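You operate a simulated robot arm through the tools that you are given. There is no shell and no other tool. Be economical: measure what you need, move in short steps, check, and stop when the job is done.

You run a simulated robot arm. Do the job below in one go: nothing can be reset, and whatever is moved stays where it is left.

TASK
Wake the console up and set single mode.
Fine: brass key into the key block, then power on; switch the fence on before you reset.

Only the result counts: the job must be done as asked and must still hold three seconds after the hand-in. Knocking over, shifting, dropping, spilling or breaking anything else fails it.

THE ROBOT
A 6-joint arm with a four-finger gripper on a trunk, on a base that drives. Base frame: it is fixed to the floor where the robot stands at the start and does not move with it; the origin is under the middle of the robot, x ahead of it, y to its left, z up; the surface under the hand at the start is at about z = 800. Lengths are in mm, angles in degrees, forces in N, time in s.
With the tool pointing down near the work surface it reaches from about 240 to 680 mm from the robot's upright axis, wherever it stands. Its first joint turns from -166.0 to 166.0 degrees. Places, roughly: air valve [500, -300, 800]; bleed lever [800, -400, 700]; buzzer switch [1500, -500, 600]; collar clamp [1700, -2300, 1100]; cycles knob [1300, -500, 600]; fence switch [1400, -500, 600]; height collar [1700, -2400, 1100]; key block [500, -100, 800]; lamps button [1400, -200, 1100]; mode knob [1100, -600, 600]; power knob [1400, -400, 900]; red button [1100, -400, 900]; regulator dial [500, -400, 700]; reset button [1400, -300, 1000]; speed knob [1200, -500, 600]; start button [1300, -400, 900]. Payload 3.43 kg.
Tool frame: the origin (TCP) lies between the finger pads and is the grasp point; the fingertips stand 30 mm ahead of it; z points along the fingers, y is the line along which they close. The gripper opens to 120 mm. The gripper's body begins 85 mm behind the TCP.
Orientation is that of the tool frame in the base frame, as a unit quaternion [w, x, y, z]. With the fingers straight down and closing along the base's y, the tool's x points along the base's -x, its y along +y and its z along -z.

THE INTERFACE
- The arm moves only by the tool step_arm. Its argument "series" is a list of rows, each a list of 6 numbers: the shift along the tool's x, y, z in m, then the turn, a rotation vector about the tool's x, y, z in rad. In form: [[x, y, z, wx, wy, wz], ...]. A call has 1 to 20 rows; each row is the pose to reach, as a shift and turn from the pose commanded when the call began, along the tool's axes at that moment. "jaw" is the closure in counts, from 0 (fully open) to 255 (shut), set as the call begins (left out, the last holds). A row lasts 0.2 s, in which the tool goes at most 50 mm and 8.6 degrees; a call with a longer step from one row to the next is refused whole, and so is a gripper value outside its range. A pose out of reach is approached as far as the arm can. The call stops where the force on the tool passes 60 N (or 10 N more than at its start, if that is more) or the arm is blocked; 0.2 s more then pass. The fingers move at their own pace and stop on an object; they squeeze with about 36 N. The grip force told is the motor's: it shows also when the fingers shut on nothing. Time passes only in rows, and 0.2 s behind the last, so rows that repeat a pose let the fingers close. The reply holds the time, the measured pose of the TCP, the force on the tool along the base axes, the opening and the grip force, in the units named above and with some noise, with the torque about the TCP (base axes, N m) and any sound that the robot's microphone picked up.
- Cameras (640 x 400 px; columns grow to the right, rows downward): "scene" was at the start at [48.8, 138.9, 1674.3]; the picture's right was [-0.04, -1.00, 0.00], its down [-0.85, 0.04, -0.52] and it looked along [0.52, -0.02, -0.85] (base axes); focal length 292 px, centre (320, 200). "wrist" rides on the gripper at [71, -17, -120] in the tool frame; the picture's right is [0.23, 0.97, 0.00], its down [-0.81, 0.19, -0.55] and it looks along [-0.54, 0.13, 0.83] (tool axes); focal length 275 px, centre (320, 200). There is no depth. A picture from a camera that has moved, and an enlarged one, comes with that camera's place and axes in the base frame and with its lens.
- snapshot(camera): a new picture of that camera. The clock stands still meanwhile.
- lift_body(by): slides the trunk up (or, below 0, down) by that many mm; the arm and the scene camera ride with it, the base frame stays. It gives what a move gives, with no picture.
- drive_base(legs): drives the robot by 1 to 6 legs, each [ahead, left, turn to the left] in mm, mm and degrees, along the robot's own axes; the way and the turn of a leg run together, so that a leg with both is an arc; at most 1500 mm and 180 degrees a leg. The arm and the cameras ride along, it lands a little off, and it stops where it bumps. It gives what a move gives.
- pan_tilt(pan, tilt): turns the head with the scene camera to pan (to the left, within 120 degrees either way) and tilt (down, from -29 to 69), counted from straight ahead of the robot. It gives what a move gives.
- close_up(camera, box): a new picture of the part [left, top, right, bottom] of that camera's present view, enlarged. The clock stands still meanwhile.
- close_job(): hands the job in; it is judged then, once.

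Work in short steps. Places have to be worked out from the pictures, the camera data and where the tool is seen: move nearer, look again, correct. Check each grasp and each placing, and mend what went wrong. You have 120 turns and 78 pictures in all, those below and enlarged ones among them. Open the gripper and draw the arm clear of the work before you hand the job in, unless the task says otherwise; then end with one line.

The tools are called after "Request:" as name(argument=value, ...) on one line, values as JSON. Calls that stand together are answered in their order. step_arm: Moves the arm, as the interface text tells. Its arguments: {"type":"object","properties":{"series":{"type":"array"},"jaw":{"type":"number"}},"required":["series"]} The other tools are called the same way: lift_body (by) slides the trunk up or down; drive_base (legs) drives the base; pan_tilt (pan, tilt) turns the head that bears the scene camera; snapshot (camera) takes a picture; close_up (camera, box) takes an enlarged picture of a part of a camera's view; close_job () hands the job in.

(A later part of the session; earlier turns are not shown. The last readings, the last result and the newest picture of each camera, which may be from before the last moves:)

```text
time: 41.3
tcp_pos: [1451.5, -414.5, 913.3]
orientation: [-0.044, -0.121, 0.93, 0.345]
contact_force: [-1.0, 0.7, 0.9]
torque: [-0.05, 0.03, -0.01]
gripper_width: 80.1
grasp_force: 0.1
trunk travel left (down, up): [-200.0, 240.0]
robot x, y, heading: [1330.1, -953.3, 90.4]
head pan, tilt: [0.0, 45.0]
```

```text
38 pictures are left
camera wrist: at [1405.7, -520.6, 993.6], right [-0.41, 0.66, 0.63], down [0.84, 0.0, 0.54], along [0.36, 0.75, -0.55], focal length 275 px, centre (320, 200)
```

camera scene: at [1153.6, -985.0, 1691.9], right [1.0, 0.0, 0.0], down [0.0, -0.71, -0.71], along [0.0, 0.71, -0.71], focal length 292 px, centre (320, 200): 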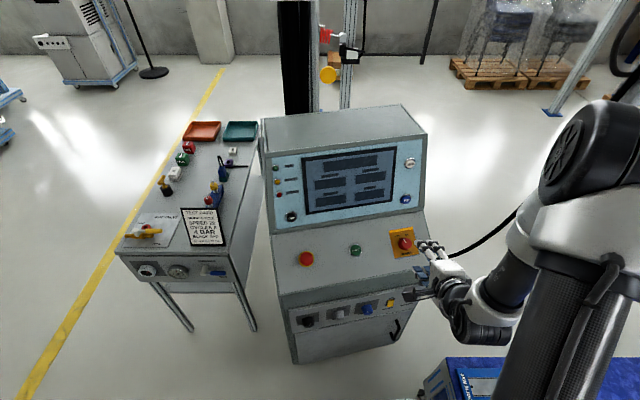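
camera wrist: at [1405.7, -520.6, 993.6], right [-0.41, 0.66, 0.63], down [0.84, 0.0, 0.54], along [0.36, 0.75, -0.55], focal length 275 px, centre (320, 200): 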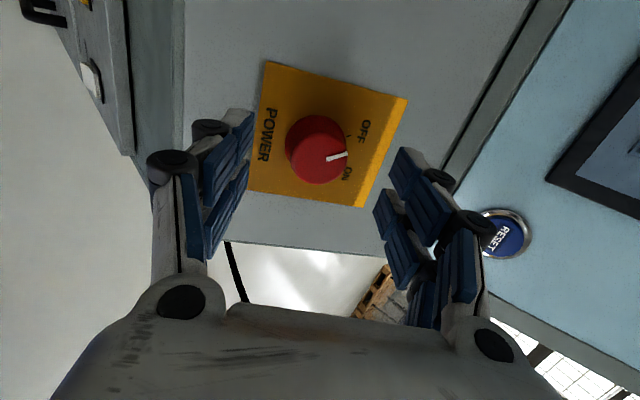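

Knob and axis now coincide, with the plate about 65 mm ahead. I advance 30 mm and close on the knob.

Request:
step_arm(series=[[0, 0, 0.01, 0, 0, 0], [0, 0, 0.02, 0, 0, 0], [0, 0, 0.029, 0, 0, 0], [0, 0, 0.029, 0, 0, 0]])

Request:
step_arm(series=[[0, 0, 0, 0, 0, 0], [0, 0, 0, 0, 0, 0], [0, 0, 0, 0, 0, 0], [0, 0, 0, 0, 0, 0]], jaw=255)

Request:
snapshot(camera="wrist")

```text
time: 42.3
tcp_pos: [1447.7, -396.6, 891.4]
orientation: [-0.045, -0.121, 0.93, 0.344]
contact_force: [-0.2, 1.9, 0.3]
torque: [-0.01, 0.03, 0.01]
gripper_width: 80.1
grasp_force: 0.1
trunk travel left (down, up): [-200.0, 240.0]
robot x, y, heading: [1332.0, -952.3, 90.4]
head pan, tilt: [0.0, 45.0]
```

```text
time: 43.3
tcp_pos: [1448.3, -397.4, 889.1]
orientation: [-0.045, -0.12, 0.93, 0.343]
contact_force: [1.2, -3.4, -3.7]
torque: [-0.49, -0.27, -0.06]
gripper_width: 40.2
grasp_force: 35.3
trunk travel left (down, up): [-200.0, 240.0]
robot x, y, heading: [1329.2, -949.4, 90.2]
head pan, tilt: [0.0, 45.0]
```

```text
37 pictures are left
camera wrist: at [1401.9, -503.6, 970.5], right [-0.41, 0.66, 0.63], down [0.84, 0.0, 0.54], along [0.36, 0.75, -0.55], focal length 275 px, centre (320, 200)
```

wrist: 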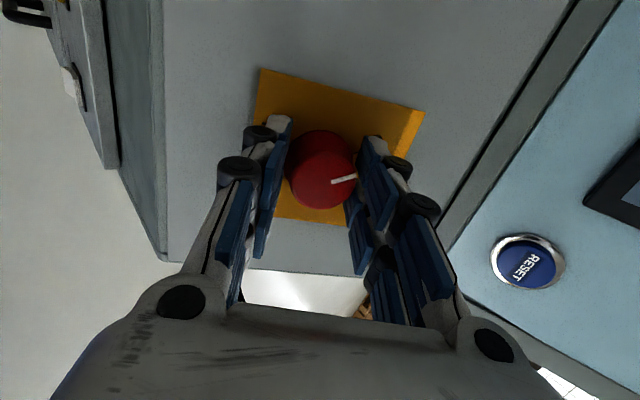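

The knob is gripped (40 mm). I turn clockwise 30° first, watching torque and sound.

Request:
step_arm(series=[[0, 0, 0, 0, 0, 0.13], [0, 0, 0, 0, 0, 0.26], [0, 0, 0, 0, 0, 0.39], [0, 0, 0, 0, 0, 0.52]])

```text
time: 44.3
tcp_pos: [1449.6, -397.4, 890.8]
orientation: [-0.132, 0.125, 0.93, 0.32]
contact_force: [6.4, -10.3, -1.4]
torque: [-0.33, -0.88, -0.55]
gripper_width: 39.2
grasp_force: 45.1
trunk travel left (down, up): [-200.0, 240.0]
robot x, y, heading: [1332.3, -948.0, 90.5]
head pan, tilt: [0.0, 45.0]
```

Request:
step_arm(series=[[0, 0, 0, 0, 0, 0.1], [0, 0, 0, 0, 0, 0.2], [0, 0, 0, 0, 0, 0.3]])

Request:
close_up(camera="scene", box=[320, 180, 440, 280])

Request:
close_up(camera="wrist", box=[220, 40, 460, 240])

```text
time: 45.1
tcp_pos: [1448.5, -397.5, 890.7]
orientation: [-0.178, 0.261, 0.901, 0.298]
contact_force: [6.6, -12.5, 2.4]
torque: [-0.33, -0.77, -0.49]
gripper_width: 38.8
grasp_force: 45.3
trunk travel left (down, up): [-200.0, 240.0]
robot x, y, heading: [1332.0, -950.9, 90.0]
head pan, tilt: [0.0, 45.0]
```

```text
4.00 times, centred on (380, 230) of scene
camera zoom: at [1192.3, -890.1, 1692.0], right [1.0, 0.01, 0.0], down [0.0, -0.71, -0.71], along [0.0, 0.71, -0.71], focal length 1166 px, centre (80, 80)
```

zoom: 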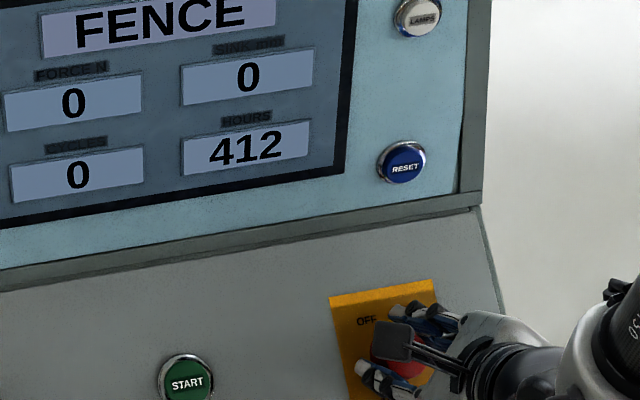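

```text
2.00 times, centred on (340, 140) of wrist
camera zoom: at [1401.9, -458.1, 1008.9], right [0.38, 0.75, 0.54], down [0.85, -0.51, 0.12], along [0.36, 0.42, -0.83], focal length 551 px, centre (280, 320)
```

zoom: 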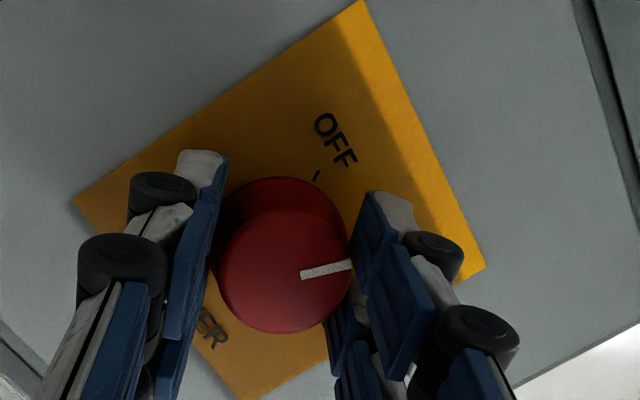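

The screen has woken and shows FENCE, so power is on. I release the knob and back off, then check that it stays.

Request:
step_arm(series=[[0, 0, 0, 0, 0, 0], [0, 0, 0, 0, 0, 0], [0, 0, 0, 0, 0, 0], [0, 0, 0, 0, 0, 0], [0, 0, 0, 0, 0, 0]], jaw=85)

Request:
step_arm(series=[[0, 0, -0.02, 0, 0, -0.1], [0, 0, -0.06, 0, 0, -0.22], [0, 0, -0.1, 0, 0, -0.35], [0, 0, -0.14, 0, 0, -0.48], [0, 0, -0.16, 0, 0, -0.6], [0, 0, -0.16, 0, 0, -0.72], [0, 0, -0.16, 0, 0, -0.82]])

Request:
close_up(camera="scene", box=[280, 140, 450, 270])

Request:
close_up(camera="wrist", box=[0, 0, 400, 220])

```text
time: 46.3
tcp_pos: [1449.1, -395.3, 890.6]
orientation: [-0.178, 0.261, 0.901, 0.297]
contact_force: [-0.3, -0.1, 0.5]
torque: [-0.02, -0.01, -0.01]
gripper_width: 80.1
grasp_force: 0.0
trunk travel left (down, up): [-200.0, 240.0]
robot x, y, heading: [1330.1, -954.5, 90.4]
head pan, tilt: [0.0, 45.0]
```

```text
time: 47.9
tcp_pos: [1475.0, -497.0, 1011.5]
orientation: [-0.046, -0.121, 0.93, 0.344]
contact_force: [-0.3, 0.6, -0.5]
torque: [0.04, 0.02, -0.04]
gripper_width: 80.2
grasp_force: 0.0
trunk travel left (down, up): [-200.0, 240.0]
robot x, y, heading: [1332.5, -948.9, 90.3]
head pan, tilt: [0.0, 45.0]
```

```text
3.08 times, centred on (365, 205) of scene
camera zoom: at [1191.5, -888.3, 1691.9], right [1.0, 0.01, 0.0], down [0.0, -0.71, -0.71], along [0.0, 0.71, -0.71], focal length 897 px, centre (182, 185)
```

zoom: 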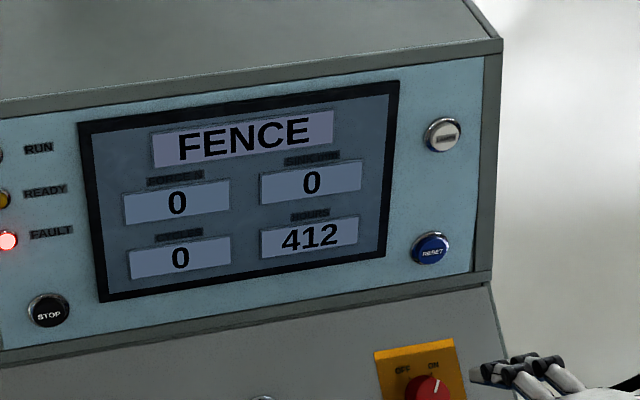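

```text
1.60 times, centred on (200, 110) of wrist
camera zoom: at [1428.2, -603.9, 1091.5], right [-0.41, 0.66, 0.63], down [0.84, 0.0, 0.55], along [0.36, 0.76, -0.55], focal length 440 px, centre (512, 344)
```

zoom: 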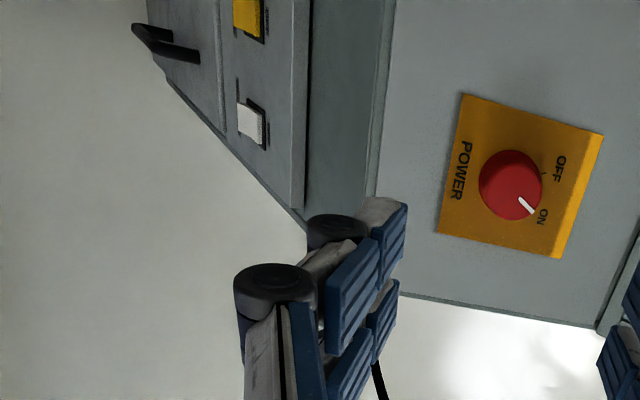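

Power is firmly ON and FAULT is lit with FENCE showing. Now the yellow fence rocker at about (1416, -488, 650): I back the base off 150 mm, lower the trunk, and level the hand.

Request:
drive_base(legs=[[-150, 0, 0]])

Request:
lift_body(by=-200)

Request:
step_arm(series=[[0, 0, 0, -0.14, 0, 0], [0, 0, 0, -0.285, 0, 0], [0, 0, 0, -0.43, 0, 0], [0, 0, 0, -0.575, 0, 0], [0, 0, 0, -0.72, 0, 0], [0, 0, 0, -0.857, 0, 0]])

```text
time: 49.3
tcp_pos: [1473.4, -646.3, 1011.8]
orientation: [-0.046, -0.123, 0.93, 0.344]
contact_force: [0.1, -0.7, 1.2]
torque: [0.03, -0.02, -0.02]
gripper_width: 80.1
grasp_force: 0.0
trunk travel left (down, up): [-200.0, 240.0]
robot x, y, heading: [1328.7, -1097.2, 90.4]
head pan, tilt: [0.0, 45.0]
```

```text
time: 51.4
tcp_pos: [1474.2, -644.4, 811.5]
orientation: [-0.045, -0.123, 0.93, 0.344]
contact_force: [-0.4, -0.1, 0.0]
torque: [0.02, 0.0, -0.05]
gripper_width: 80.1
grasp_force: 0.1
trunk travel left (down, up): [0.0, 440.0]
robot x, y, heading: [1329.7, -1094.2, 90.7]
head pan, tilt: [0.0, 45.0]
```

```text
time: 52.8
tcp_pos: [1472.5, -645.0, 812.3]
orientation: [-0.092, -0.093, 0.702, 0.7]
contact_force: [-0.2, -0.3, -0.3]
torque: [-0.02, 0.02, 0.03]
gripper_width: 79.9
grasp_force: 0.0
trunk travel left (down, up): [0.0, 440.0]
robot x, y, heading: [1333.4, -1099.9, 90.6]
head pan, tilt: [0.0, 45.0]
```

The hand is level. I lower 140 mm to rocker height with fingers shut, then look.

Request:
step_arm(series=[[0, -0.035, 0, 0, 0, 0], [0.01, -0.07, 0, 0, 0, 0], [0.015, -0.105, 0, 0, 0, 0], [0.02, -0.14, 0.02, 0, 0, 0], [0.02, -0.14, 0.03, 0, 0, 0]], jaw=255)

Request:
snapshot(camera="wrist")

Request:
snapshot(camera="scene")

```text
time: 54.0
tcp_pos: [1443.9, -620.9, 672.2]
orientation: [-0.093, -0.093, 0.703, 0.699]
contact_force: [0.2, 0.3, 0.2]
torque: [-0.01, 0.0, 0.03]
gripper_width: 0.2
grasp_force: 11.9
trunk travel left (down, up): [0.0, 440.0]
robot x, y, heading: [1332.8, -1098.5, 90.6]
head pan, tilt: [0.0, 45.0]
```

```text
32 pictures are left
camera wrist: at [1406.9, -756.7, 655.2], right [-0.22, -0.05, 0.97], down [0.93, -0.32, 0.19], along [0.3, 0.95, 0.12], focal length 275 px, centre (320, 200)
```

wrist: 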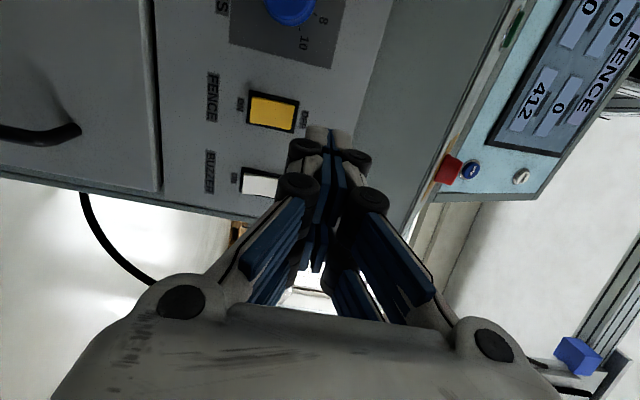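

```text
31 pictures are left
camera scene: at [1192.3, -1036.3, 1491.9], right [1.0, 0.01, 0.0], down [0.01, -0.71, -0.71], along [-0.01, 0.71, -0.71], focal length 292 px, centre (320, 200)
```

scene: 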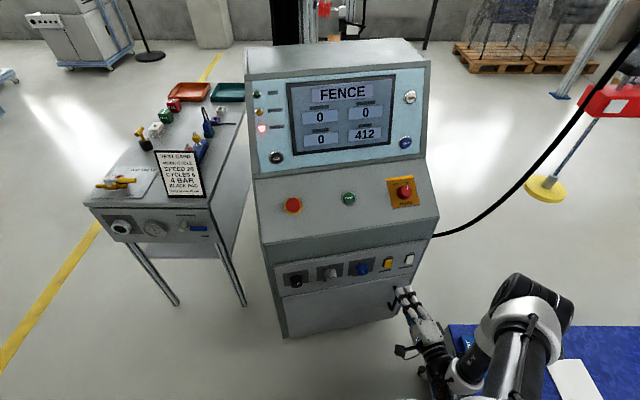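

Request:
close_up(camera="wrist", box=[190, 40, 350, 220])

Request:
close_up(camera="scene", box=[270, 235, 430, 315])

```text
2.22 times, centred on (270, 130) of wrist
camera zoom: at [1406.9, -756.7, 655.2], right [-0.22, -0.05, 0.97], down [0.93, -0.32, 0.19], along [0.3, 0.95, 0.12], focal length 612 px, centre (431, 356)
```

zoom: 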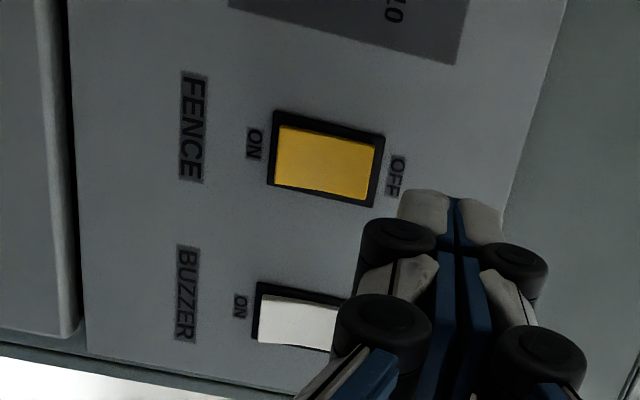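

```text
4.00 times, centred on (350, 275) of scene
camera zoom: at [1192.3, -1036.3, 1491.9], right [1.0, 0.01, 0.0], down [0.01, -0.71, -0.71], along [-0.01, 0.71, -0.71], focal length 1166 px, centre (200, -100)
```

zoom: 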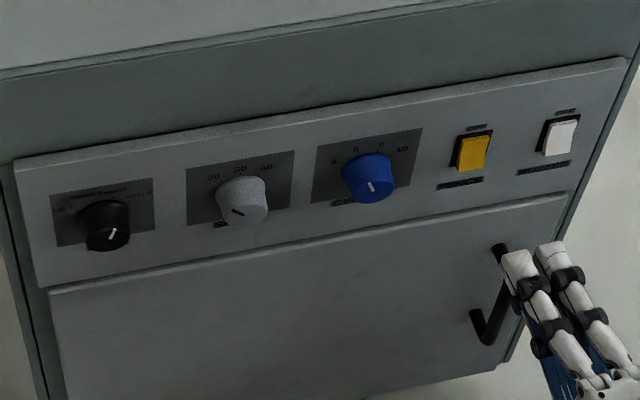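

ON is at the rocker's lower end, and the rocker centre is about (1419, -480, 628). I move the shut fingertips in front of the lower half, staying about 35 mm off.

Request:
step_arm(series=[[-0.003, -0.02, 0, 0, 0, 0], [-0.007, -0.04, 0.02, 0, 0, 0], [-0.011, -0.056, 0.045, 0, 0, 0], [-0.011, -0.056, 0.075, 0, 0, 0], [-0.011, -0.056, 0.075, 0, 0, 0]])

Request:
close_up(camera="wrist", box=[220, 40, 420, 200])

Request:
close_up(camera="scene", box=[360, 235, 440, 300])

```text
time: 55.2
tcp_pos: [1438.3, -546.7, 615.6]
orientation: [-0.093, -0.093, 0.703, 0.698]
contact_force: [-0.5, 0.1, 0.5]
torque: [-0.02, -0.01, 0.03]
gripper_width: 0.0
grasp_force: 33.2
trunk travel left (down, up): [0.0, 440.0]
robot x, y, heading: [1332.6, -1098.9, 90.8]
head pan, tilt: [0.0, 45.0]
```

```text
2.50 times, centred on (320, 120) of wrist
camera zoom: at [1400.5, -682.2, 598.3], right [-0.22, -0.05, 0.97], down [0.93, -0.32, 0.19], along [0.3, 0.95, 0.12], focal length 688 px, centre (320, 400)
```

zoom: 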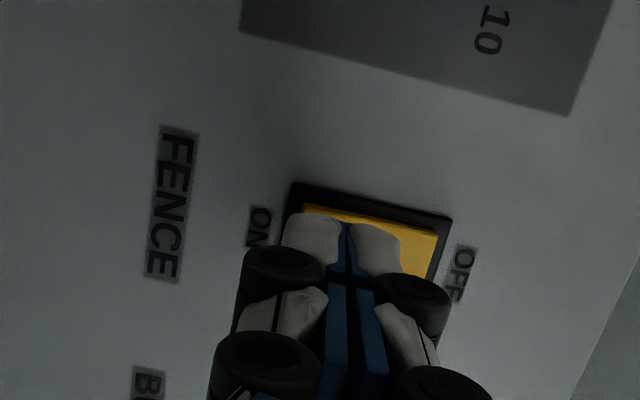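

```text
6.15 times, centred on (400, 268) of scene
camera zoom: at [1192.3, -1036.4, 1491.9], right [1.0, 0.01, 0.0], down [0.01, -0.71, -0.71], along [-0.01, 0.71, -0.71], focal length 1794 px, centre (-172, -215)
```

zoom: 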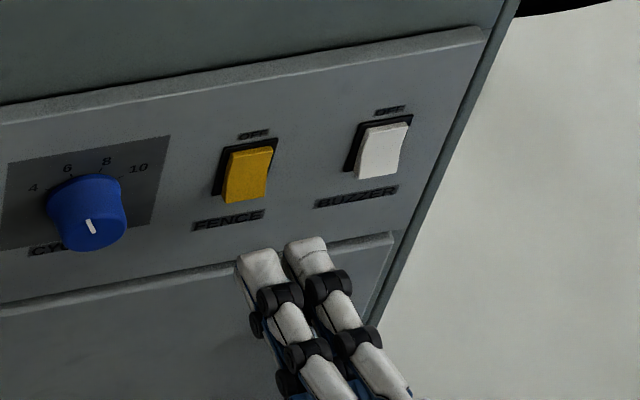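

Landing point is near the ON end; I nudge 3 mm left and 2 mm up, advance to about 12 mm off, and re-check.

Request:
step_arm(series=[[0.003, 0.002, 0.01, 0, 0, 0], [0.003, 0.002, 0.02, 0, 0, 0], [0.003, 0.002, 0.02, 0, 0, 0]])

Request:
close_up(camera="scene", box=[360, 235, 440, 300])

```text
time: 56.0
tcp_pos: [1429.3, -527.2, 616.4]
orientation: [-0.092, -0.093, 0.703, 0.699]
contact_force: [0.3, -0.3, -0.5]
torque: [0.02, 0.0, -0.01]
gripper_width: 0.0
grasp_force: 33.3
trunk travel left (down, up): [0.0, 440.0]
robot x, y, heading: [1334.6, -1100.8, 90.3]
head pan, tilt: [0.0, 45.0]
```

```text
6.15 times, centred on (400, 268) of scene
camera zoom: at [1192.4, -1036.5, 1491.9], right [1.0, 0.01, 0.0], down [0.01, -0.71, -0.71], along [-0.01, 0.71, -0.71], focal length 1794 px, centre (-172, -215)
```

zoom: 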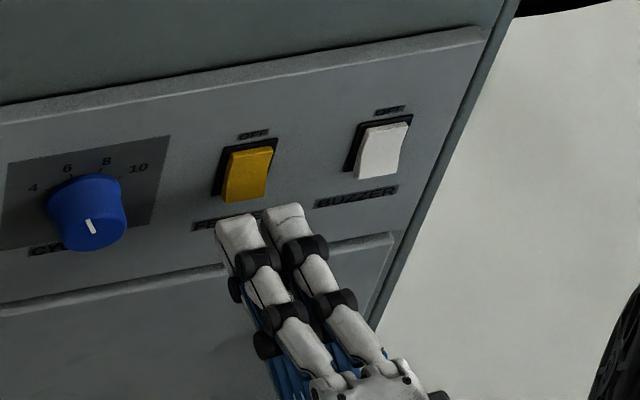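

The finger tops look slightly low relative to the rocker's lower end, so I raise 4 mm and advance gently until contact.

Request:
step_arm(series=[[0.002, 0.004, 0.003, 0, 0, 0], [0.003, 0.004, 0.006, 0, 0, 0], [0.003, 0.004, 0.009, 0, 0, 0], [0.003, 0.004, 0.012, 0, 0, 0]])

Request:
close_up(camera="scene", box=[360, 235, 440, 300])

```text
time: 57.0
tcp_pos: [1423.7, -516.7, 620.6]
orientation: [-0.092, -0.093, 0.704, 0.698]
contact_force: [0.1, -0.1, 0.0]
torque: [-0.05, -0.03, 0.03]
gripper_width: 0.0
grasp_force: 33.5
trunk travel left (down, up): [0.0, 440.0]
robot x, y, heading: [1332.0, -1097.5, 90.4]
head pan, tilt: [0.0, 45.0]
```

```text
6.15 times, centred on (400, 268) of scene
camera zoom: at [1192.4, -1036.5, 1491.9], right [1.0, 0.01, 0.0], down [0.01, -0.71, -0.71], along [-0.01, 0.71, -0.71], focal length 1794 px, centre (-172, -215)
```

zoom: 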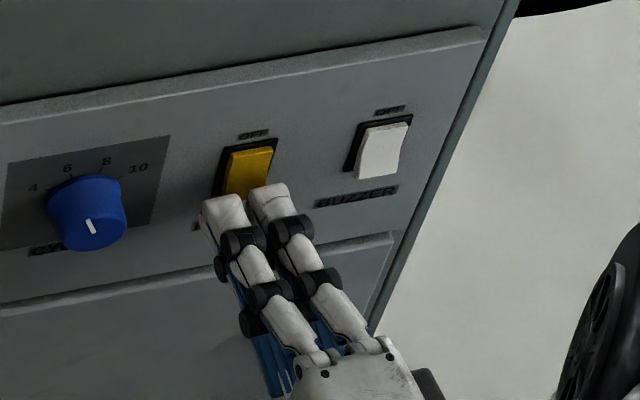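

No contact yet and lateral alignment is good. I continue advancing in 2.5 mm rows.

Request:
step_arm(series=[[0, 0, 0.0025, 0, 0, 0], [0, 0, 0.005, 0, 0, 0], [0, 0, 0.0075, 0, 0, 0], [0, 0, 0.01, 0, 0, 0]])

Request:
snapshot(camera="scene")

```text
time: 58.0
tcp_pos: [1420.8, -511.3, 620.6]
orientation: [-0.093, -0.091, 0.703, 0.699]
contact_force: [5.8, -25.8, 1.1]
torque: [0.23, 0.04, -0.46]
gripper_width: 0.2
grasp_force: 32.8
trunk travel left (down, up): [0.0, 440.0]
robot x, y, heading: [1331.0, -1099.6, 90.7]
head pan, tilt: [0.0, 45.0]
```

```text
24 pictures are left
camera scene: at [1192.9, -1038.9, 1492.0], right [1.0, 0.01, 0.0], down [0.01, -0.71, -0.71], along [-0.01, 0.71, -0.71], focal length 292 px, centre (320, 200)
```

scene: 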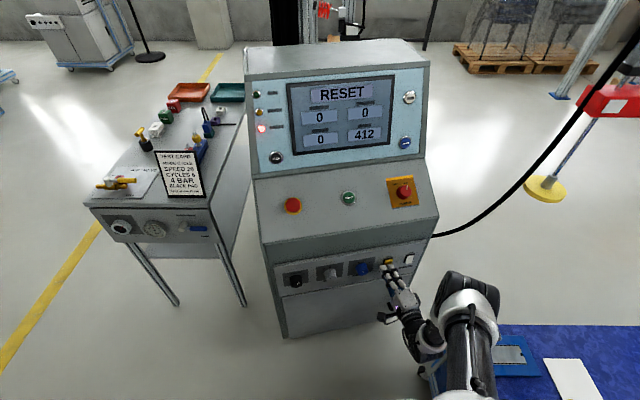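

The screen now says RESET, so the fence is on. I back off, raise the trunk, and pitch the hand for the RESET button, estimated at (1442, -285, 985).

Request:
step_arm(series=[[0, 0, -0.03, 0, 0, 0], [0, 0, -0.07, 0, 0, 0], [0, 0, -0.1, 0, 0, 0]])

Request:
lift_body(by=380)

Request:
step_arm(series=[[0, 0, 0, 0.13, 0, 0], [0, 0, 0, 0.26, 0, 0], [0, 0, 0, 0.39, 0, 0], [0, 0, 0, 0.52, 0, 0], [0, 0, 0, 0.65, 0, 0]])

Request:
drive_base(legs=[[160, 0, 0]])

Request:
snapshot(camera="wrist")

```text
time: 58.8
tcp_pos: [1446.3, -602.0, 622.5]
orientation: [-0.094, -0.094, 0.702, 0.7]
contact_force: [0.0, 0.5, 0.2]
torque: [-0.01, -0.03, 0.03]
gripper_width: 0.3
grasp_force: 33.2
trunk travel left (down, up): [0.0, 440.0]
robot x, y, heading: [1333.1, -1098.8, 90.7]
head pan, tilt: [0.0, 45.0]
```

```text
time: 62.5
tcp_pos: [1446.8, -602.3, 1001.4]
orientation: [-0.093, -0.093, 0.703, 0.699]
contact_force: [0.0, -0.4, 0.4]
torque: [-0.03, -0.01, 0.0]
gripper_width: 0.0
grasp_force: 33.2
trunk travel left (down, up): [-380.0, 60.0]
robot x, y, heading: [1330.2, -1096.5, 90.8]
head pan, tilt: [0.0, 45.0]
```

```text
time: 63.7
tcp_pos: [1446.4, -602.9, 1000.8]
orientation: [-0.057, -0.118, 0.89, 0.437]
contact_force: [0.3, 0.0, -0.1]
torque: [0.02, -0.02, -0.02]
gripper_width: 0.1
grasp_force: 33.5
trunk travel left (down, up): [-380.0, 60.0]
robot x, y, heading: [1332.8, -1094.5, 90.6]
head pan, tilt: [0.0, 45.0]
```

```text
time: 65.1
tcp_pos: [1446.6, -442.2, 999.9]
orientation: [-0.058, -0.117, 0.89, 0.438]
contact_force: [-0.1, -0.1, 0.4]
torque: [-0.04, 0.03, 0.0]
gripper_width: 0.0
grasp_force: 32.8
trunk travel left (down, up): [-380.0, 60.0]
robot x, y, heading: [1329.2, -936.6, 90.4]
head pan, tilt: [0.0, 45.0]
```

```text
23 pictures are left
camera wrist: at [1403.4, -562.1, 1060.6], right [-0.38, 0.51, 0.77], down [0.87, -0.1, 0.49], along [0.33, 0.85, -0.41], focal length 275 px, centre (320, 200)
```

wrist: 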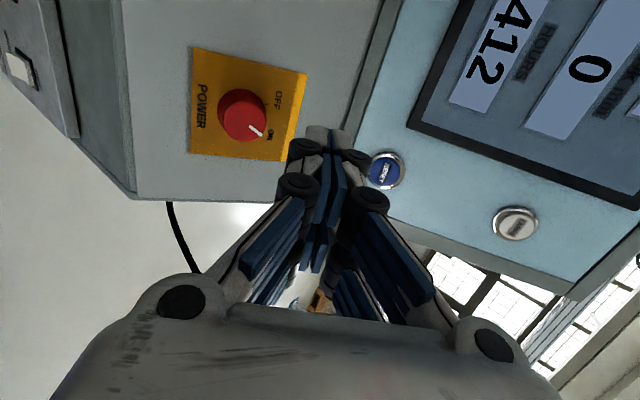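

RESET triangulates again to about (1443, -285, 982). I move the shut fingertips in front of it, about 28 mm off.

Request:
step_arm(series=[[-0.009, 0.019, 0.015, 0, 0, 0], [-0.018, 0.039, 0.03, 0, 0, 0], [-0.027, 0.058, 0.05, 0, 0, 0], [-0.036, 0.077, 0.075, 0, 0, 0], [-0.036, 0.077, 0.075, 0, 0, 0]])

Request:
close_up(camera="wrist", box=[220, 60, 420, 220])

Request:
snapshot(camera="scene")

```text
time: 66.3
tcp_pos: [1451.5, -328.7, 1016.4]
orientation: [-0.059, -0.117, 0.889, 0.438]
contact_force: [-0.1, 0.5, -0.3]
torque: [-0.01, 0.02, -0.01]
gripper_width: 0.0
grasp_force: 33.4
trunk travel left (down, up): [-380.0, 60.0]
robot x, y, heading: [1332.7, -937.3, 90.6]
head pan, tilt: [0.0, 45.0]
```

```text
2.50 times, centred on (320, 140) of wrist
camera zoom: at [1409.4, -449.8, 1074.9], right [-0.38, 0.51, 0.77], down [0.87, -0.1, 0.49], along [0.33, 0.85, -0.41], focal length 688 px, centre (320, 350)
```

zoom: 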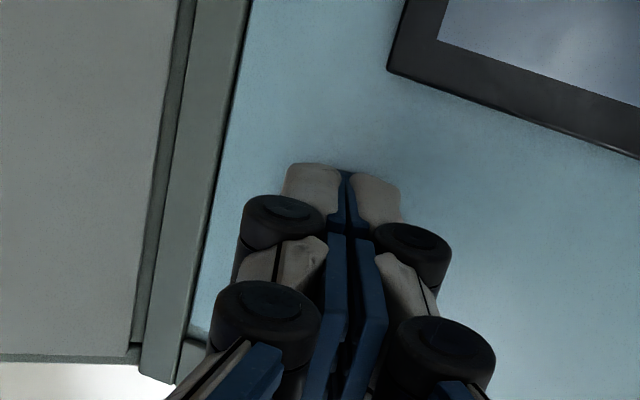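

```text
21 pictures are left
camera scene: at [1191.0, -876.2, 1871.9], right [1.0, 0.01, 0.0], down [0.01, -0.71, -0.71], along [-0.01, 0.71, -0.71], focal length 292 px, centre (320, 200)
```

scene: 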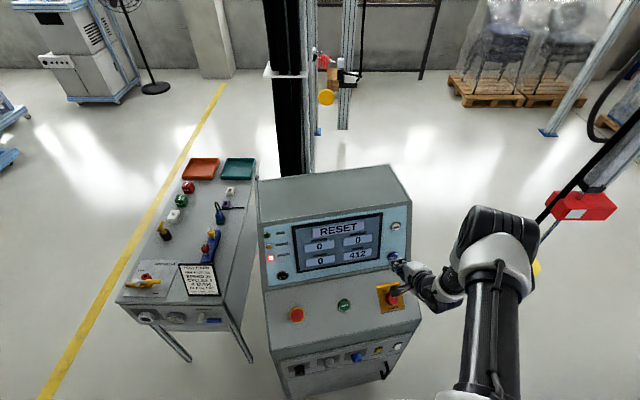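

The fingers cover the button in the wrist view, so I check the scene view enlarged.

Request:
close_up(camera="scene", box=[365, 215, 435, 285])

```text
5.71 times, centred on (400, 250) of scene
camera zoom: at [1191.0, -876.2, 1871.9], right [1.0, 0.01, 0.0], down [0.01, -0.71, -0.71], along [-0.01, 0.71, -0.71], focal length 1666 px, centre (-137, -86)
```

zoom: 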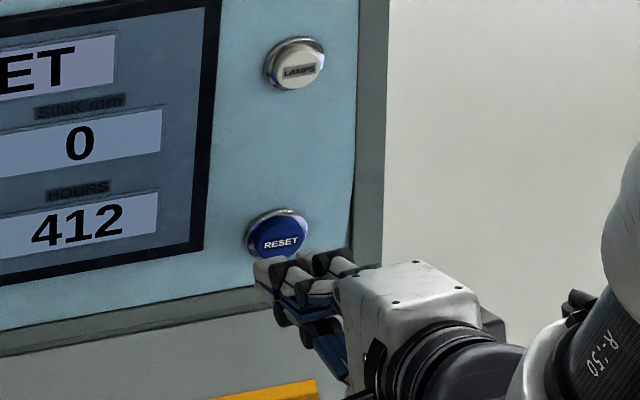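

The tip would land a bit low and left of the button, so I shift about 7 mm right and 9 mm up, advance 15 mm, and re-check.

Request:
step_arm(series=[[-0.007, 0.009, 0, 0, 0, 0], [-0.007, 0.009, 0.008, 0, 0, 0], [-0.007, 0.009, 0.015, 0, 0, 0], [-0.007, 0.009, 0.015, 0, 0, 0]])

Request:
close_up(camera="scene", box=[365, 215, 435, 285])

```text
time: 67.3
tcp_pos: [1455.7, -311.8, 1014.7]
orientation: [-0.058, -0.116, 0.89, 0.438]
contact_force: [0.1, 0.2, -0.6]
torque: [0.02, 0.02, -0.03]
gripper_width: 0.1
grasp_force: 33.9
trunk travel left (down, up): [-380.0, 60.0]
robot x, y, heading: [1333.5, -937.5, 90.8]
head pan, tilt: [0.0, 45.0]
```

```text
5.71 times, centred on (400, 250) of scene
camera zoom: at [1190.9, -875.5, 1871.9], right [1.0, 0.01, 0.0], down [0.01, -0.71, -0.71], along [-0.01, 0.71, -0.71], focal length 1666 px, centre (-137, -86)
```

zoom: 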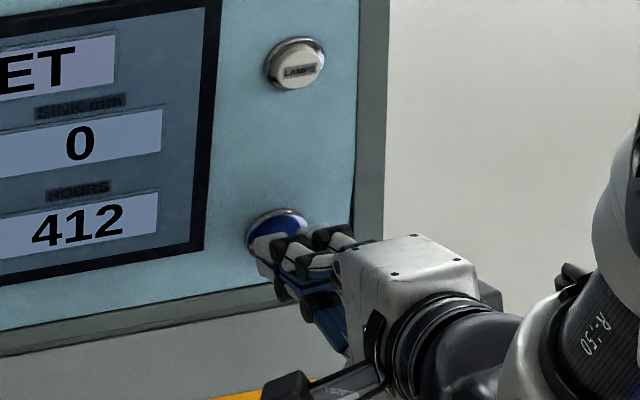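

I nudge 5 mm more to the right and press forward in small rows.

Request:
step_arm(series=[[-0.005, 0, 0.003, 0, 0, 0], [-0.005, 0, 0.006, 0, 0, 0], [-0.005, 0, 0.009, 0, 0, 0], [-0.005, 0, 0.012, 0, 0, 0], [-0.005, 0, 0.015, 0, 0, 0], [-0.005, 0, 0.018, 0, 0, 0]])

Request:
close_up(camera="scene", box=[260, 205, 420, 305])

```text
time: 68.7
tcp_pos: [1455.7, -295.8, 1004.1]
orientation: [-0.058, -0.117, 0.889, 0.438]
contact_force: [0.7, -1.5, 0.8]
torque: [0.0, 0.03, 0.0]
gripper_width: 0.0
grasp_force: 33.5
trunk travel left (down, up): [-380.0, 60.0]
robot x, y, heading: [1327.8, -938.1, 90.4]
head pan, tilt: [0.0, 45.0]
heard: click
```

```text
4.00 times, centred on (340, 255) of scene
camera zoom: at [1190.9, -875.8, 1871.9], right [1.0, 0.01, 0.0], down [0.01, -0.71, -0.71], along [-0.01, 0.71, -0.71], focal length 1166 px, centre (240, -20)
```

zoom: 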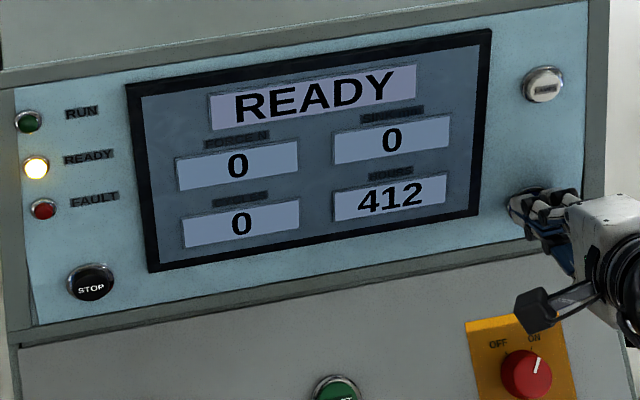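

A click was heard and the screen shows READY. Now I retract and head for the mode knob: back off, shift left, level the hand and lower the trunk.

Request:
step_arm(series=[[0, 0, -0.03, 0, 0, 0], [0, 0, -0.07, 0, 0, 0], [0, 0, -0.1, 0, 0, 0]])

Request:
drive_base(legs=[[-260, 0, 0], [0, 270, 0]])

Request:
step_arm(series=[[0, 0, 0, -0.13, 0, 0], [0, 0, 0, -0.26, 0, 0], [0, 0, 0, -0.39, 0, 0], [0, 0, 0, -0.52, 0, 0], [0, 0, 0, -0.65, 0, 0]], jaw=105)

Request:
lift_body(by=-380)

Request:
snapshot(camera="wrist")

Request:
snapshot(camera="scene")

```text
time: 69.5
tcp_pos: [1478.2, -374.9, 1066.2]
orientation: [-0.059, -0.117, 0.89, 0.437]
contact_force: [0.6, 0.4, 0.2]
torque: [0.03, 0.0, 0.02]
gripper_width: 0.1
grasp_force: 32.6
trunk travel left (down, up): [-380.0, 60.0]
robot x, y, heading: [1332.7, -935.9, 90.5]
head pan, tilt: [0.0, 45.0]
```

```text
time: 72.9
tcp_pos: [1204.6, -638.8, 1064.8]
orientation: [-0.059, -0.12, 0.889, 0.438]
contact_force: [-0.7, -0.4, -0.5]
torque: [-0.01, -0.04, 0.02]
gripper_width: 0.2
grasp_force: 33.8
trunk travel left (down, up): [-380.0, 60.0]
robot x, y, heading: [1061.9, -1207.2, 91.2]
head pan, tilt: [0.0, 45.0]
```

```text
time: 74.1
tcp_pos: [1206.8, -637.9, 1065.9]
orientation: [-0.094, -0.094, 0.702, 0.699]
contact_force: [0.7, 0.0, -0.2]
torque: [-0.02, 0.01, 0.04]
gripper_width: 70.8
grasp_force: 0.1
trunk travel left (down, up): [-380.0, 60.0]
robot x, y, heading: [1062.8, -1200.2, 90.8]
head pan, tilt: [0.0, 45.0]
```

```text
time: 77.8
tcp_pos: [1206.5, -638.1, 685.4]
orientation: [-0.095, -0.096, 0.703, 0.699]
contact_force: [-0.8, -0.2, -0.4]
torque: [0.0, 0.01, 0.02]
gripper_width: 70.7
grasp_force: 0.1
trunk travel left (down, up): [0.0, 440.0]
robot x, y, heading: [1065.1, -1203.0, 90.8]
head pan, tilt: [0.0, 45.0]
```

```text
17 pictures are left
camera wrist: at [1168.2, -773.2, 669.4], right [-0.22, -0.06, 0.97], down [0.93, -0.32, 0.19], along [0.3, 0.95, 0.12], focal length 275 px, centre (320, 200)
```

wrist: 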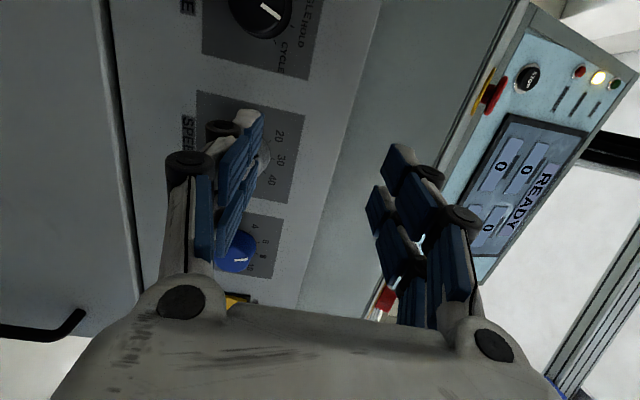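

```text
16 pictures are left
camera scene: at [922.4, -1142.4, 1492.0], right [1.0, 0.02, 0.0], down [0.01, -0.71, -0.71], along [-0.01, 0.71, -0.71], focal length 292 px, centre (320, 200)
```

scene: 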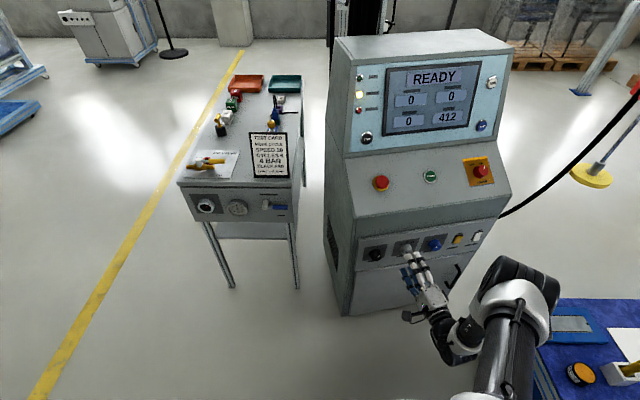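

The mode knob face is at about (1111, -545, 629). I move in front of it, about 100 mm off, and look.

Request:
step_arm(series=[[0.02, -0.018, 0, 0, 0, 0], [0.04, -0.036, 0, 0, 0, 0], [0.06, -0.052, 0.005, 0, 0, 0], [0.069, -0.056, 0.01, 0, 0, 0], [0.069, -0.056, 0.01, 0, 0, 0]])

Request:
snapshot(camera="wrist")

Request:
close_up(camera="wrist", box=[230, 40, 410, 200])

```text
time: 79.0
tcp_pos: [1134.3, -649.1, 630.4]
orientation: [-0.095, -0.095, 0.703, 0.698]
contact_force: [0.2, -0.7, 0.3]
torque: [0.0, 0.02, -0.01]
gripper_width: 70.0
grasp_force: 0.0
trunk travel left (down, up): [0.0, 440.0]
robot x, y, heading: [1063.9, -1204.1, 91.0]
head pan, tilt: [0.0, 45.0]
```

```text
15 pictures are left
camera wrist: at [1096.5, -783.9, 613.3], right [-0.22, -0.06, 0.97], down [0.93, -0.32, 0.19], along [0.3, 0.95, 0.12], focal length 275 px, centre (320, 200)
```

wrist: 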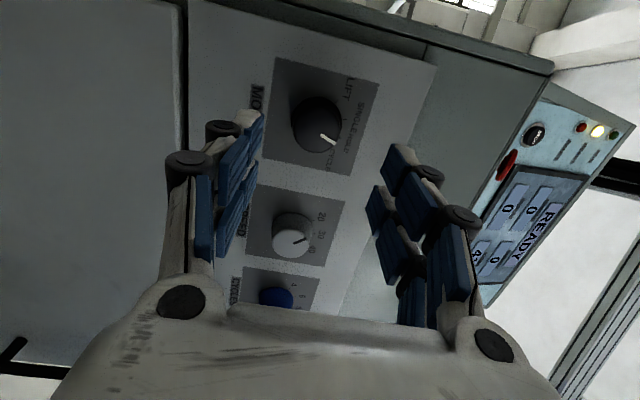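

```text
2.50 times, centred on (320, 120) of wrist
camera zoom: at [1096.5, -783.9, 613.3], right [-0.22, -0.06, 0.97], down [0.93, -0.32, 0.19], along [0.3, 0.95, 0.12], focal length 688 px, centre (320, 400)
```

zoom: 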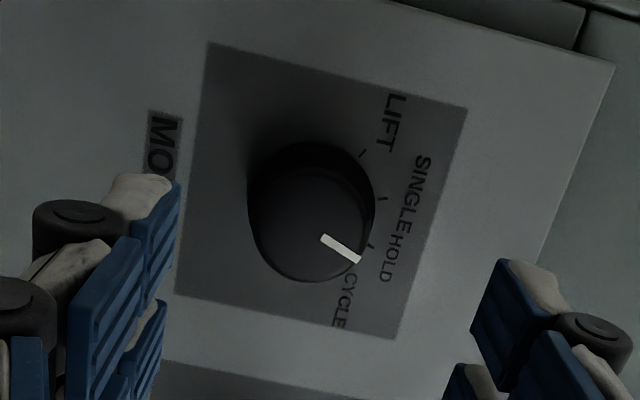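

The pointer is at HOLD, and SINGLE is one notch (40°) counter-clockwise. I correct the small offset, advance 50 mm, and check alignment.

Request:
step_arm(series=[[-0.002, -0.001, 0.017, 0, 0, 0], [-0.004, -0.002, 0.034, 0, 0, 0], [-0.005, -0.0025, 0.05, 0, 0, 0], [-0.005, -0.0025, 0.05, 0, 0, 0]])

Request:
close_up(camera="wrist", box=[220, 50, 420, 230])

```text
time: 80.0
tcp_pos: [1128.8, -596.7, 628.5]
orientation: [-0.095, -0.093, 0.703, 0.698]
contact_force: [-0.1, -0.4, 0.5]
torque: [0.02, -0.02, -0.01]
gripper_width: 70.5
grasp_force: 0.0
trunk travel left (down, up): [0.0, 440.0]
robot x, y, heading: [1059.2, -1201.1, 91.1]
head pan, tilt: [0.0, 45.0]
```

```text
2.22 times, centred on (320, 140) of wrist
camera zoom: at [1090.1, -733.2, 611.5], right [-0.22, -0.06, 0.97], down [0.93, -0.32, 0.19], along [0.3, 0.95, 0.12], focal length 612 px, centre (320, 333)
```

zoom: 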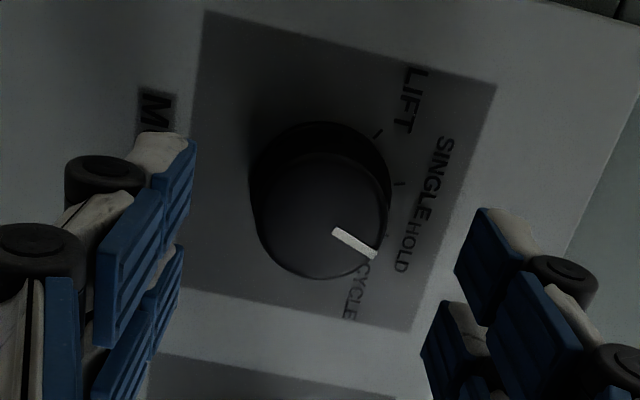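

Aligned on axis with the plate about 80 mm ahead. I advance 44 mm and close on the knob.

Request:
step_arm(series=[[0, 0, 0.015, 0, 0, 0], [0, 0, 0.03, 0, 0, 0], [0, 0, 0.043, 0, 0, 0], [0, 0, 0.043, 0, 0, 0]])

Request:
step_arm(series=[[0, 0, 0, 0, 0, 0], [0, 0, 0, 0, 0, 0], [0, 0, 0, 0, 0, 0], [0, 0, 0, 0, 0, 0]], jaw=255)

```text
time: 80.9
tcp_pos: [1119.0, -566.1, 627.3]
orientation: [-0.094, -0.091, 0.702, 0.7]
contact_force: [6.0, -53.6, 22.2]
torque: [1.78, -0.4, -1.02]
gripper_width: 66.6
grasp_force: 25.8
trunk travel left (down, up): [0.0, 440.0]
robot x, y, heading: [1061.6, -1205.2, 90.9]
head pan, tilt: [0.0, 45.0]
stopped in row 4: the force on the tool passed its limit at 65 N (the readings are from after the stop); the commanded pose is now the measured one
```

```text
time: 81.5
tcp_pos: [1119.4, -568.4, 625.7]
orientation: [-0.094, -0.088, 0.703, 0.7]
contact_force: [6.5, -47.8, 24.2]
torque: [1.21, -0.24, -1.02]
gripper_width: 46.4
grasp_force: 22.3
trunk travel left (down, up): [0.0, 440.0]
robot x, y, heading: [1064.4, -1208.8, 90.5]
head pan, tilt: [0.0, 45.0]
stopped in row 2: the force on the tool passed its limit at 73 N (the readings are from after the stop); the commanded pose is now the measured one
```

The fingertips reached the panel sooner than estimated. I back off 6 mm with the jaw held in place, then look.

Request:
step_arm(series=[[0, 0, -0.003, 0, 0, 0], [0, 0, -0.007, 0, 0, 0], [0, 0, -0.007, 0, 0, 0]], jaw=105)

Request:
snapshot(camera="wrist")

Request:
close_up(camera="scene", box=[330, 215, 500, 325])

```text
time: 82.3
tcp_pos: [1120.5, -569.6, 622.8]
orientation: [-0.094, -0.091, 0.706, 0.696]
contact_force: [-0.3, 0.2, -0.6]
torque: [-0.01, -0.06, -0.02]
gripper_width: 70.7
grasp_force: 0.0
trunk travel left (down, up): [0.0, 440.0]
robot x, y, heading: [1061.6, -1200.8, 90.7]
head pan, tilt: [0.0, 45.0]
```

```text
12 pictures are left
camera wrist: at [1080.8, -704.3, 606.4], right [-0.22, -0.05, 0.97], down [0.93, -0.32, 0.19], along [0.3, 0.95, 0.11], focal length 275 px, centre (320, 200)
```

wrist: 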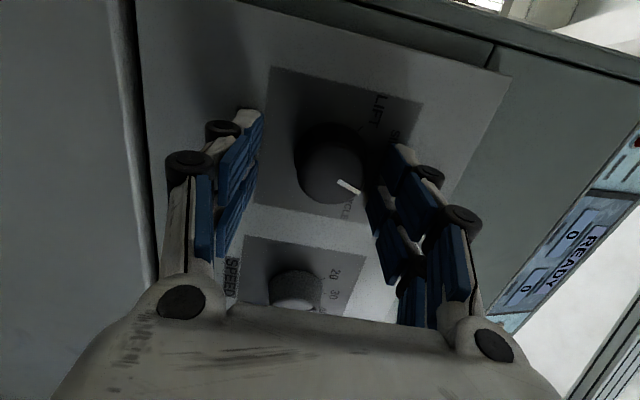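

```text
3.64 times, centred on (415, 270) of scene
camera zoom: at [922.7, -1143.7, 1491.9], right [1.0, 0.01, 0.0], down [0.01, -0.71, -0.71], along [-0.01, 0.71, -0.71], focal length 1060 px, centre (-26, -54)
```

zoom: 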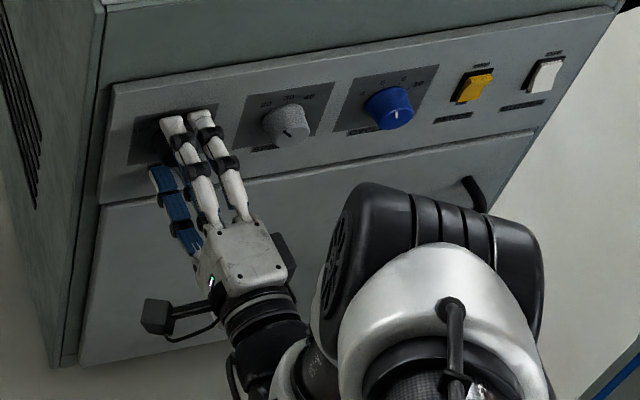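

The knob sits about 6 mm above the hand's axis after the bump (the hand dropped), and the tips are now a few mm off the panel. I raise 6 mm and close.

Request:
step_arm(series=[[0, 0.003, -0.001, 0, 0, 0], [0, 0.006, -0.002, 0, 0, 0], [0, 0.006, -0.002, 0, 0, 0]])

Request:
step_arm(series=[[0, 0, 0, 0, 0, 0], [0, 0, 0, 0, 0, 0], [0, 0, 0, 0, 0, 0], [0, 0, 0, 0, 0, 0]], jaw=255)

Request:
snapshot(camera="wrist")

```text
time: 83.1
tcp_pos: [1121.4, -571.1, 627.1]
orientation: [-0.095, -0.089, 0.705, 0.697]
contact_force: [0.4, 0.1, -0.8]
torque: [-0.04, -0.03, -0.04]
gripper_width: 70.8
grasp_force: 0.0
trunk travel left (down, up): [0.0, 440.0]
robot x, y, heading: [1063.8, -1208.3, 90.7]
head pan, tilt: [0.0, 45.0]
```

```text
time: 84.1
tcp_pos: [1121.3, -571.6, 627.1]
orientation: [-0.094, -0.09, 0.706, 0.696]
contact_force: [-0.2, -0.5, 1.0]
torque: [-0.06, 0.04, -0.02]
gripper_width: 40.2
grasp_force: 43.8
trunk travel left (down, up): [0.0, 440.0]
robot x, y, heading: [1058.0, -1205.4, 90.6]
head pan, tilt: [0.0, 45.0]
```

```text
10 pictures are left
camera wrist: at [1082.7, -706.7, 611.8], right [-0.22, -0.05, 0.97], down [0.93, -0.32, 0.19], along [0.3, 0.95, 0.11], focal length 275 px, centre (320, 200)
```

wrist: 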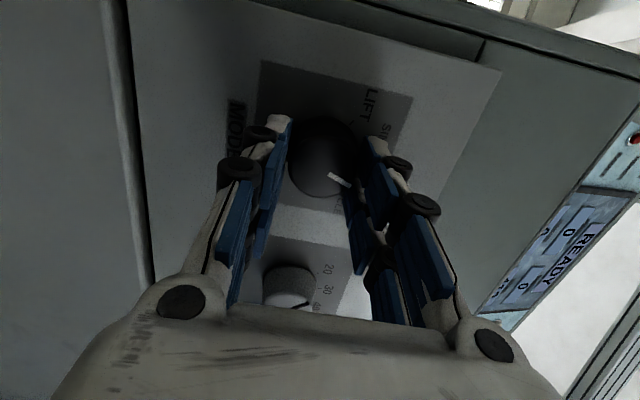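

The knob is gripped centrally with negligible side load. I turn 40° counter-clockwise.

Request:
step_arm(series=[[0, 0, 0, 0, 0, -0.12], [0, 0, 0, 0, 0, -0.24], [0, 0, 0, 0, 0, -0.36], [0, 0, 0, 0, 0, -0.48], [0, 0, 0, 0, 0, -0.6], [0, 0, 0, 0, 0, -0.7], [0, 0, 0, 0, 0, -0.7]])

Request:
close_up(camera="wrist", box=[220, 60, 420, 240])

```text
time: 85.7
tcp_pos: [1119.7, -574.3, 631.0]
orientation: [0.152, -0.327, 0.628, 0.689]
contact_force: [-3.4, -1.8, 22.9]
torque: [-0.11, 0.17, 0.82]
gripper_width: 40.0
grasp_force: 44.5
trunk travel left (down, up): [0.0, 440.0]
robot x, y, heading: [1060.5, -1204.9, 90.7]
head pan, tilt: [0.0, 45.0]
```

```text
2.22 times, centred on (320, 150) of wrist
camera zoom: at [1108.4, -700.5, 572.0], right [-0.77, -0.21, 0.6], down [0.63, -0.4, 0.67], along [0.1, 0.89, 0.44], focal length 612 px, centre (320, 311)
```

zoom: 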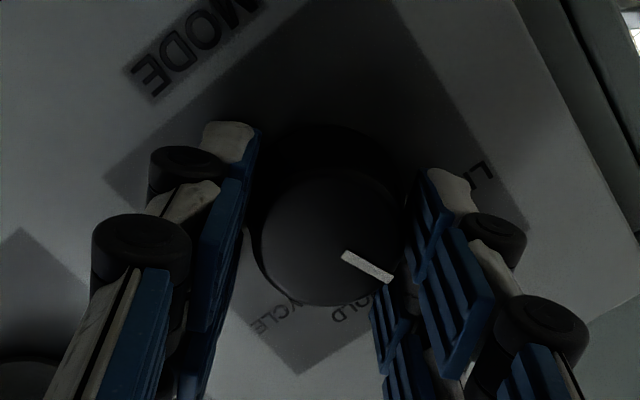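

The pointer moved past HOLD to about SINGLE. I release, back off, rotate back, and verify.

Request:
step_arm(series=[[0, 0, 0, 0, 0, 0], [0, 0, 0, 0, 0, 0], [0, 0, 0, 0, 0, 0], [0, 0, 0, 0, 0, 0], [0, 0, 0, 0, 0, 0]], jaw=105)

Request:
step_arm(series=[[0, 0, -0.02, 0, 0, 0], [0, 0, -0.05, 0, 0, 0.1], [0, 0, -0.08, 0, 0, 0.24], [0, 0, -0.08, 0, 0, 0.38], [0, 0, -0.08, 0, 0, 0.52], [0, 0, -0.08, 0, 0, 0.66], [0, 0, -0.08, 0, 0, 0.7]])

Request:
close_up(camera="wrist", box=[230, 40, 410, 200])

```text
time: 86.9
tcp_pos: [1121.6, -573.3, 628.0]
orientation: [0.151, -0.327, 0.632, 0.686]
contact_force: [0.1, 0.0, -0.1]
torque: [-0.01, 0.0, 0.02]
gripper_width: 70.7
grasp_force: 0.0
trunk travel left (down, up): [0.0, 440.0]
robot x, y, heading: [1065.3, -1204.0, 90.8]
head pan, tilt: [0.0, 45.0]
```

```text
time: 88.5
tcp_pos: [1140.4, -649.9, 628.3]
orientation: [-0.096, -0.089, 0.705, 0.697]
contact_force: [0.1, -0.2, -0.1]
torque: [-0.03, 0.01, 0.01]
gripper_width: 70.8
grasp_force: 0.0
trunk travel left (down, up): [0.0, 440.0]
robot x, y, heading: [1060.5, -1206.4, 90.8]
head pan, tilt: [0.0, 45.0]
```

```text
2.50 times, centred on (320, 120) of wrist
camera zoom: at [1102.2, -784.5, 612.8], right [-0.22, -0.05, 0.98], down [0.93, -0.32, 0.19], along [0.3, 0.95, 0.11], focal length 688 px, centre (320, 400)
```

zoom: 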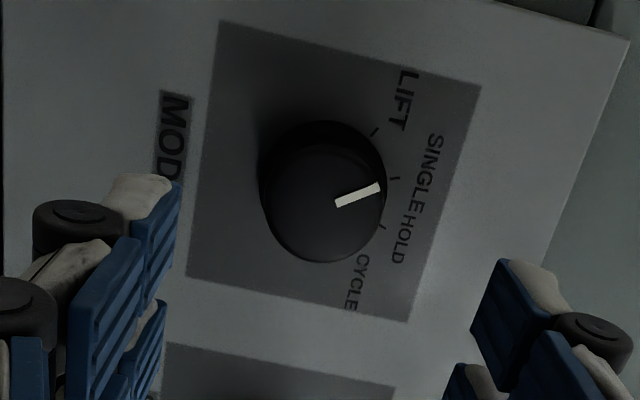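

The pointer seems to be near SINGLE, but I want to measure it accurately, so I take a tighter enlargement.

Request:
close_up(camera="wrist", box=[285, 60, 385, 150])

```text
4.44 times, centred on (335, 105) of wrist
camera zoom: at [1102.2, -784.5, 612.8], right [-0.22, -0.05, 0.98], down [0.93, -0.32, 0.19], along [0.3, 0.95, 0.11], focal length 1224 px, centre (253, 622)
```

zoom: 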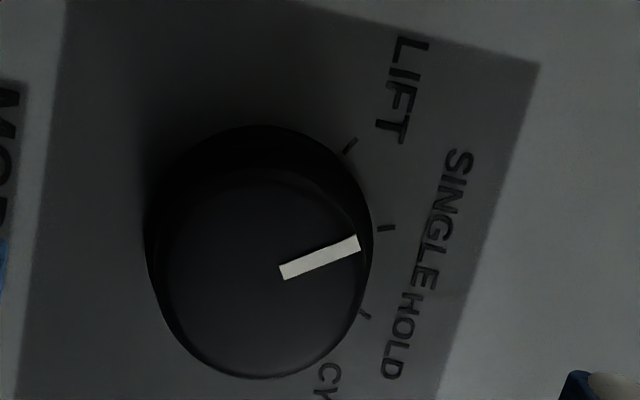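

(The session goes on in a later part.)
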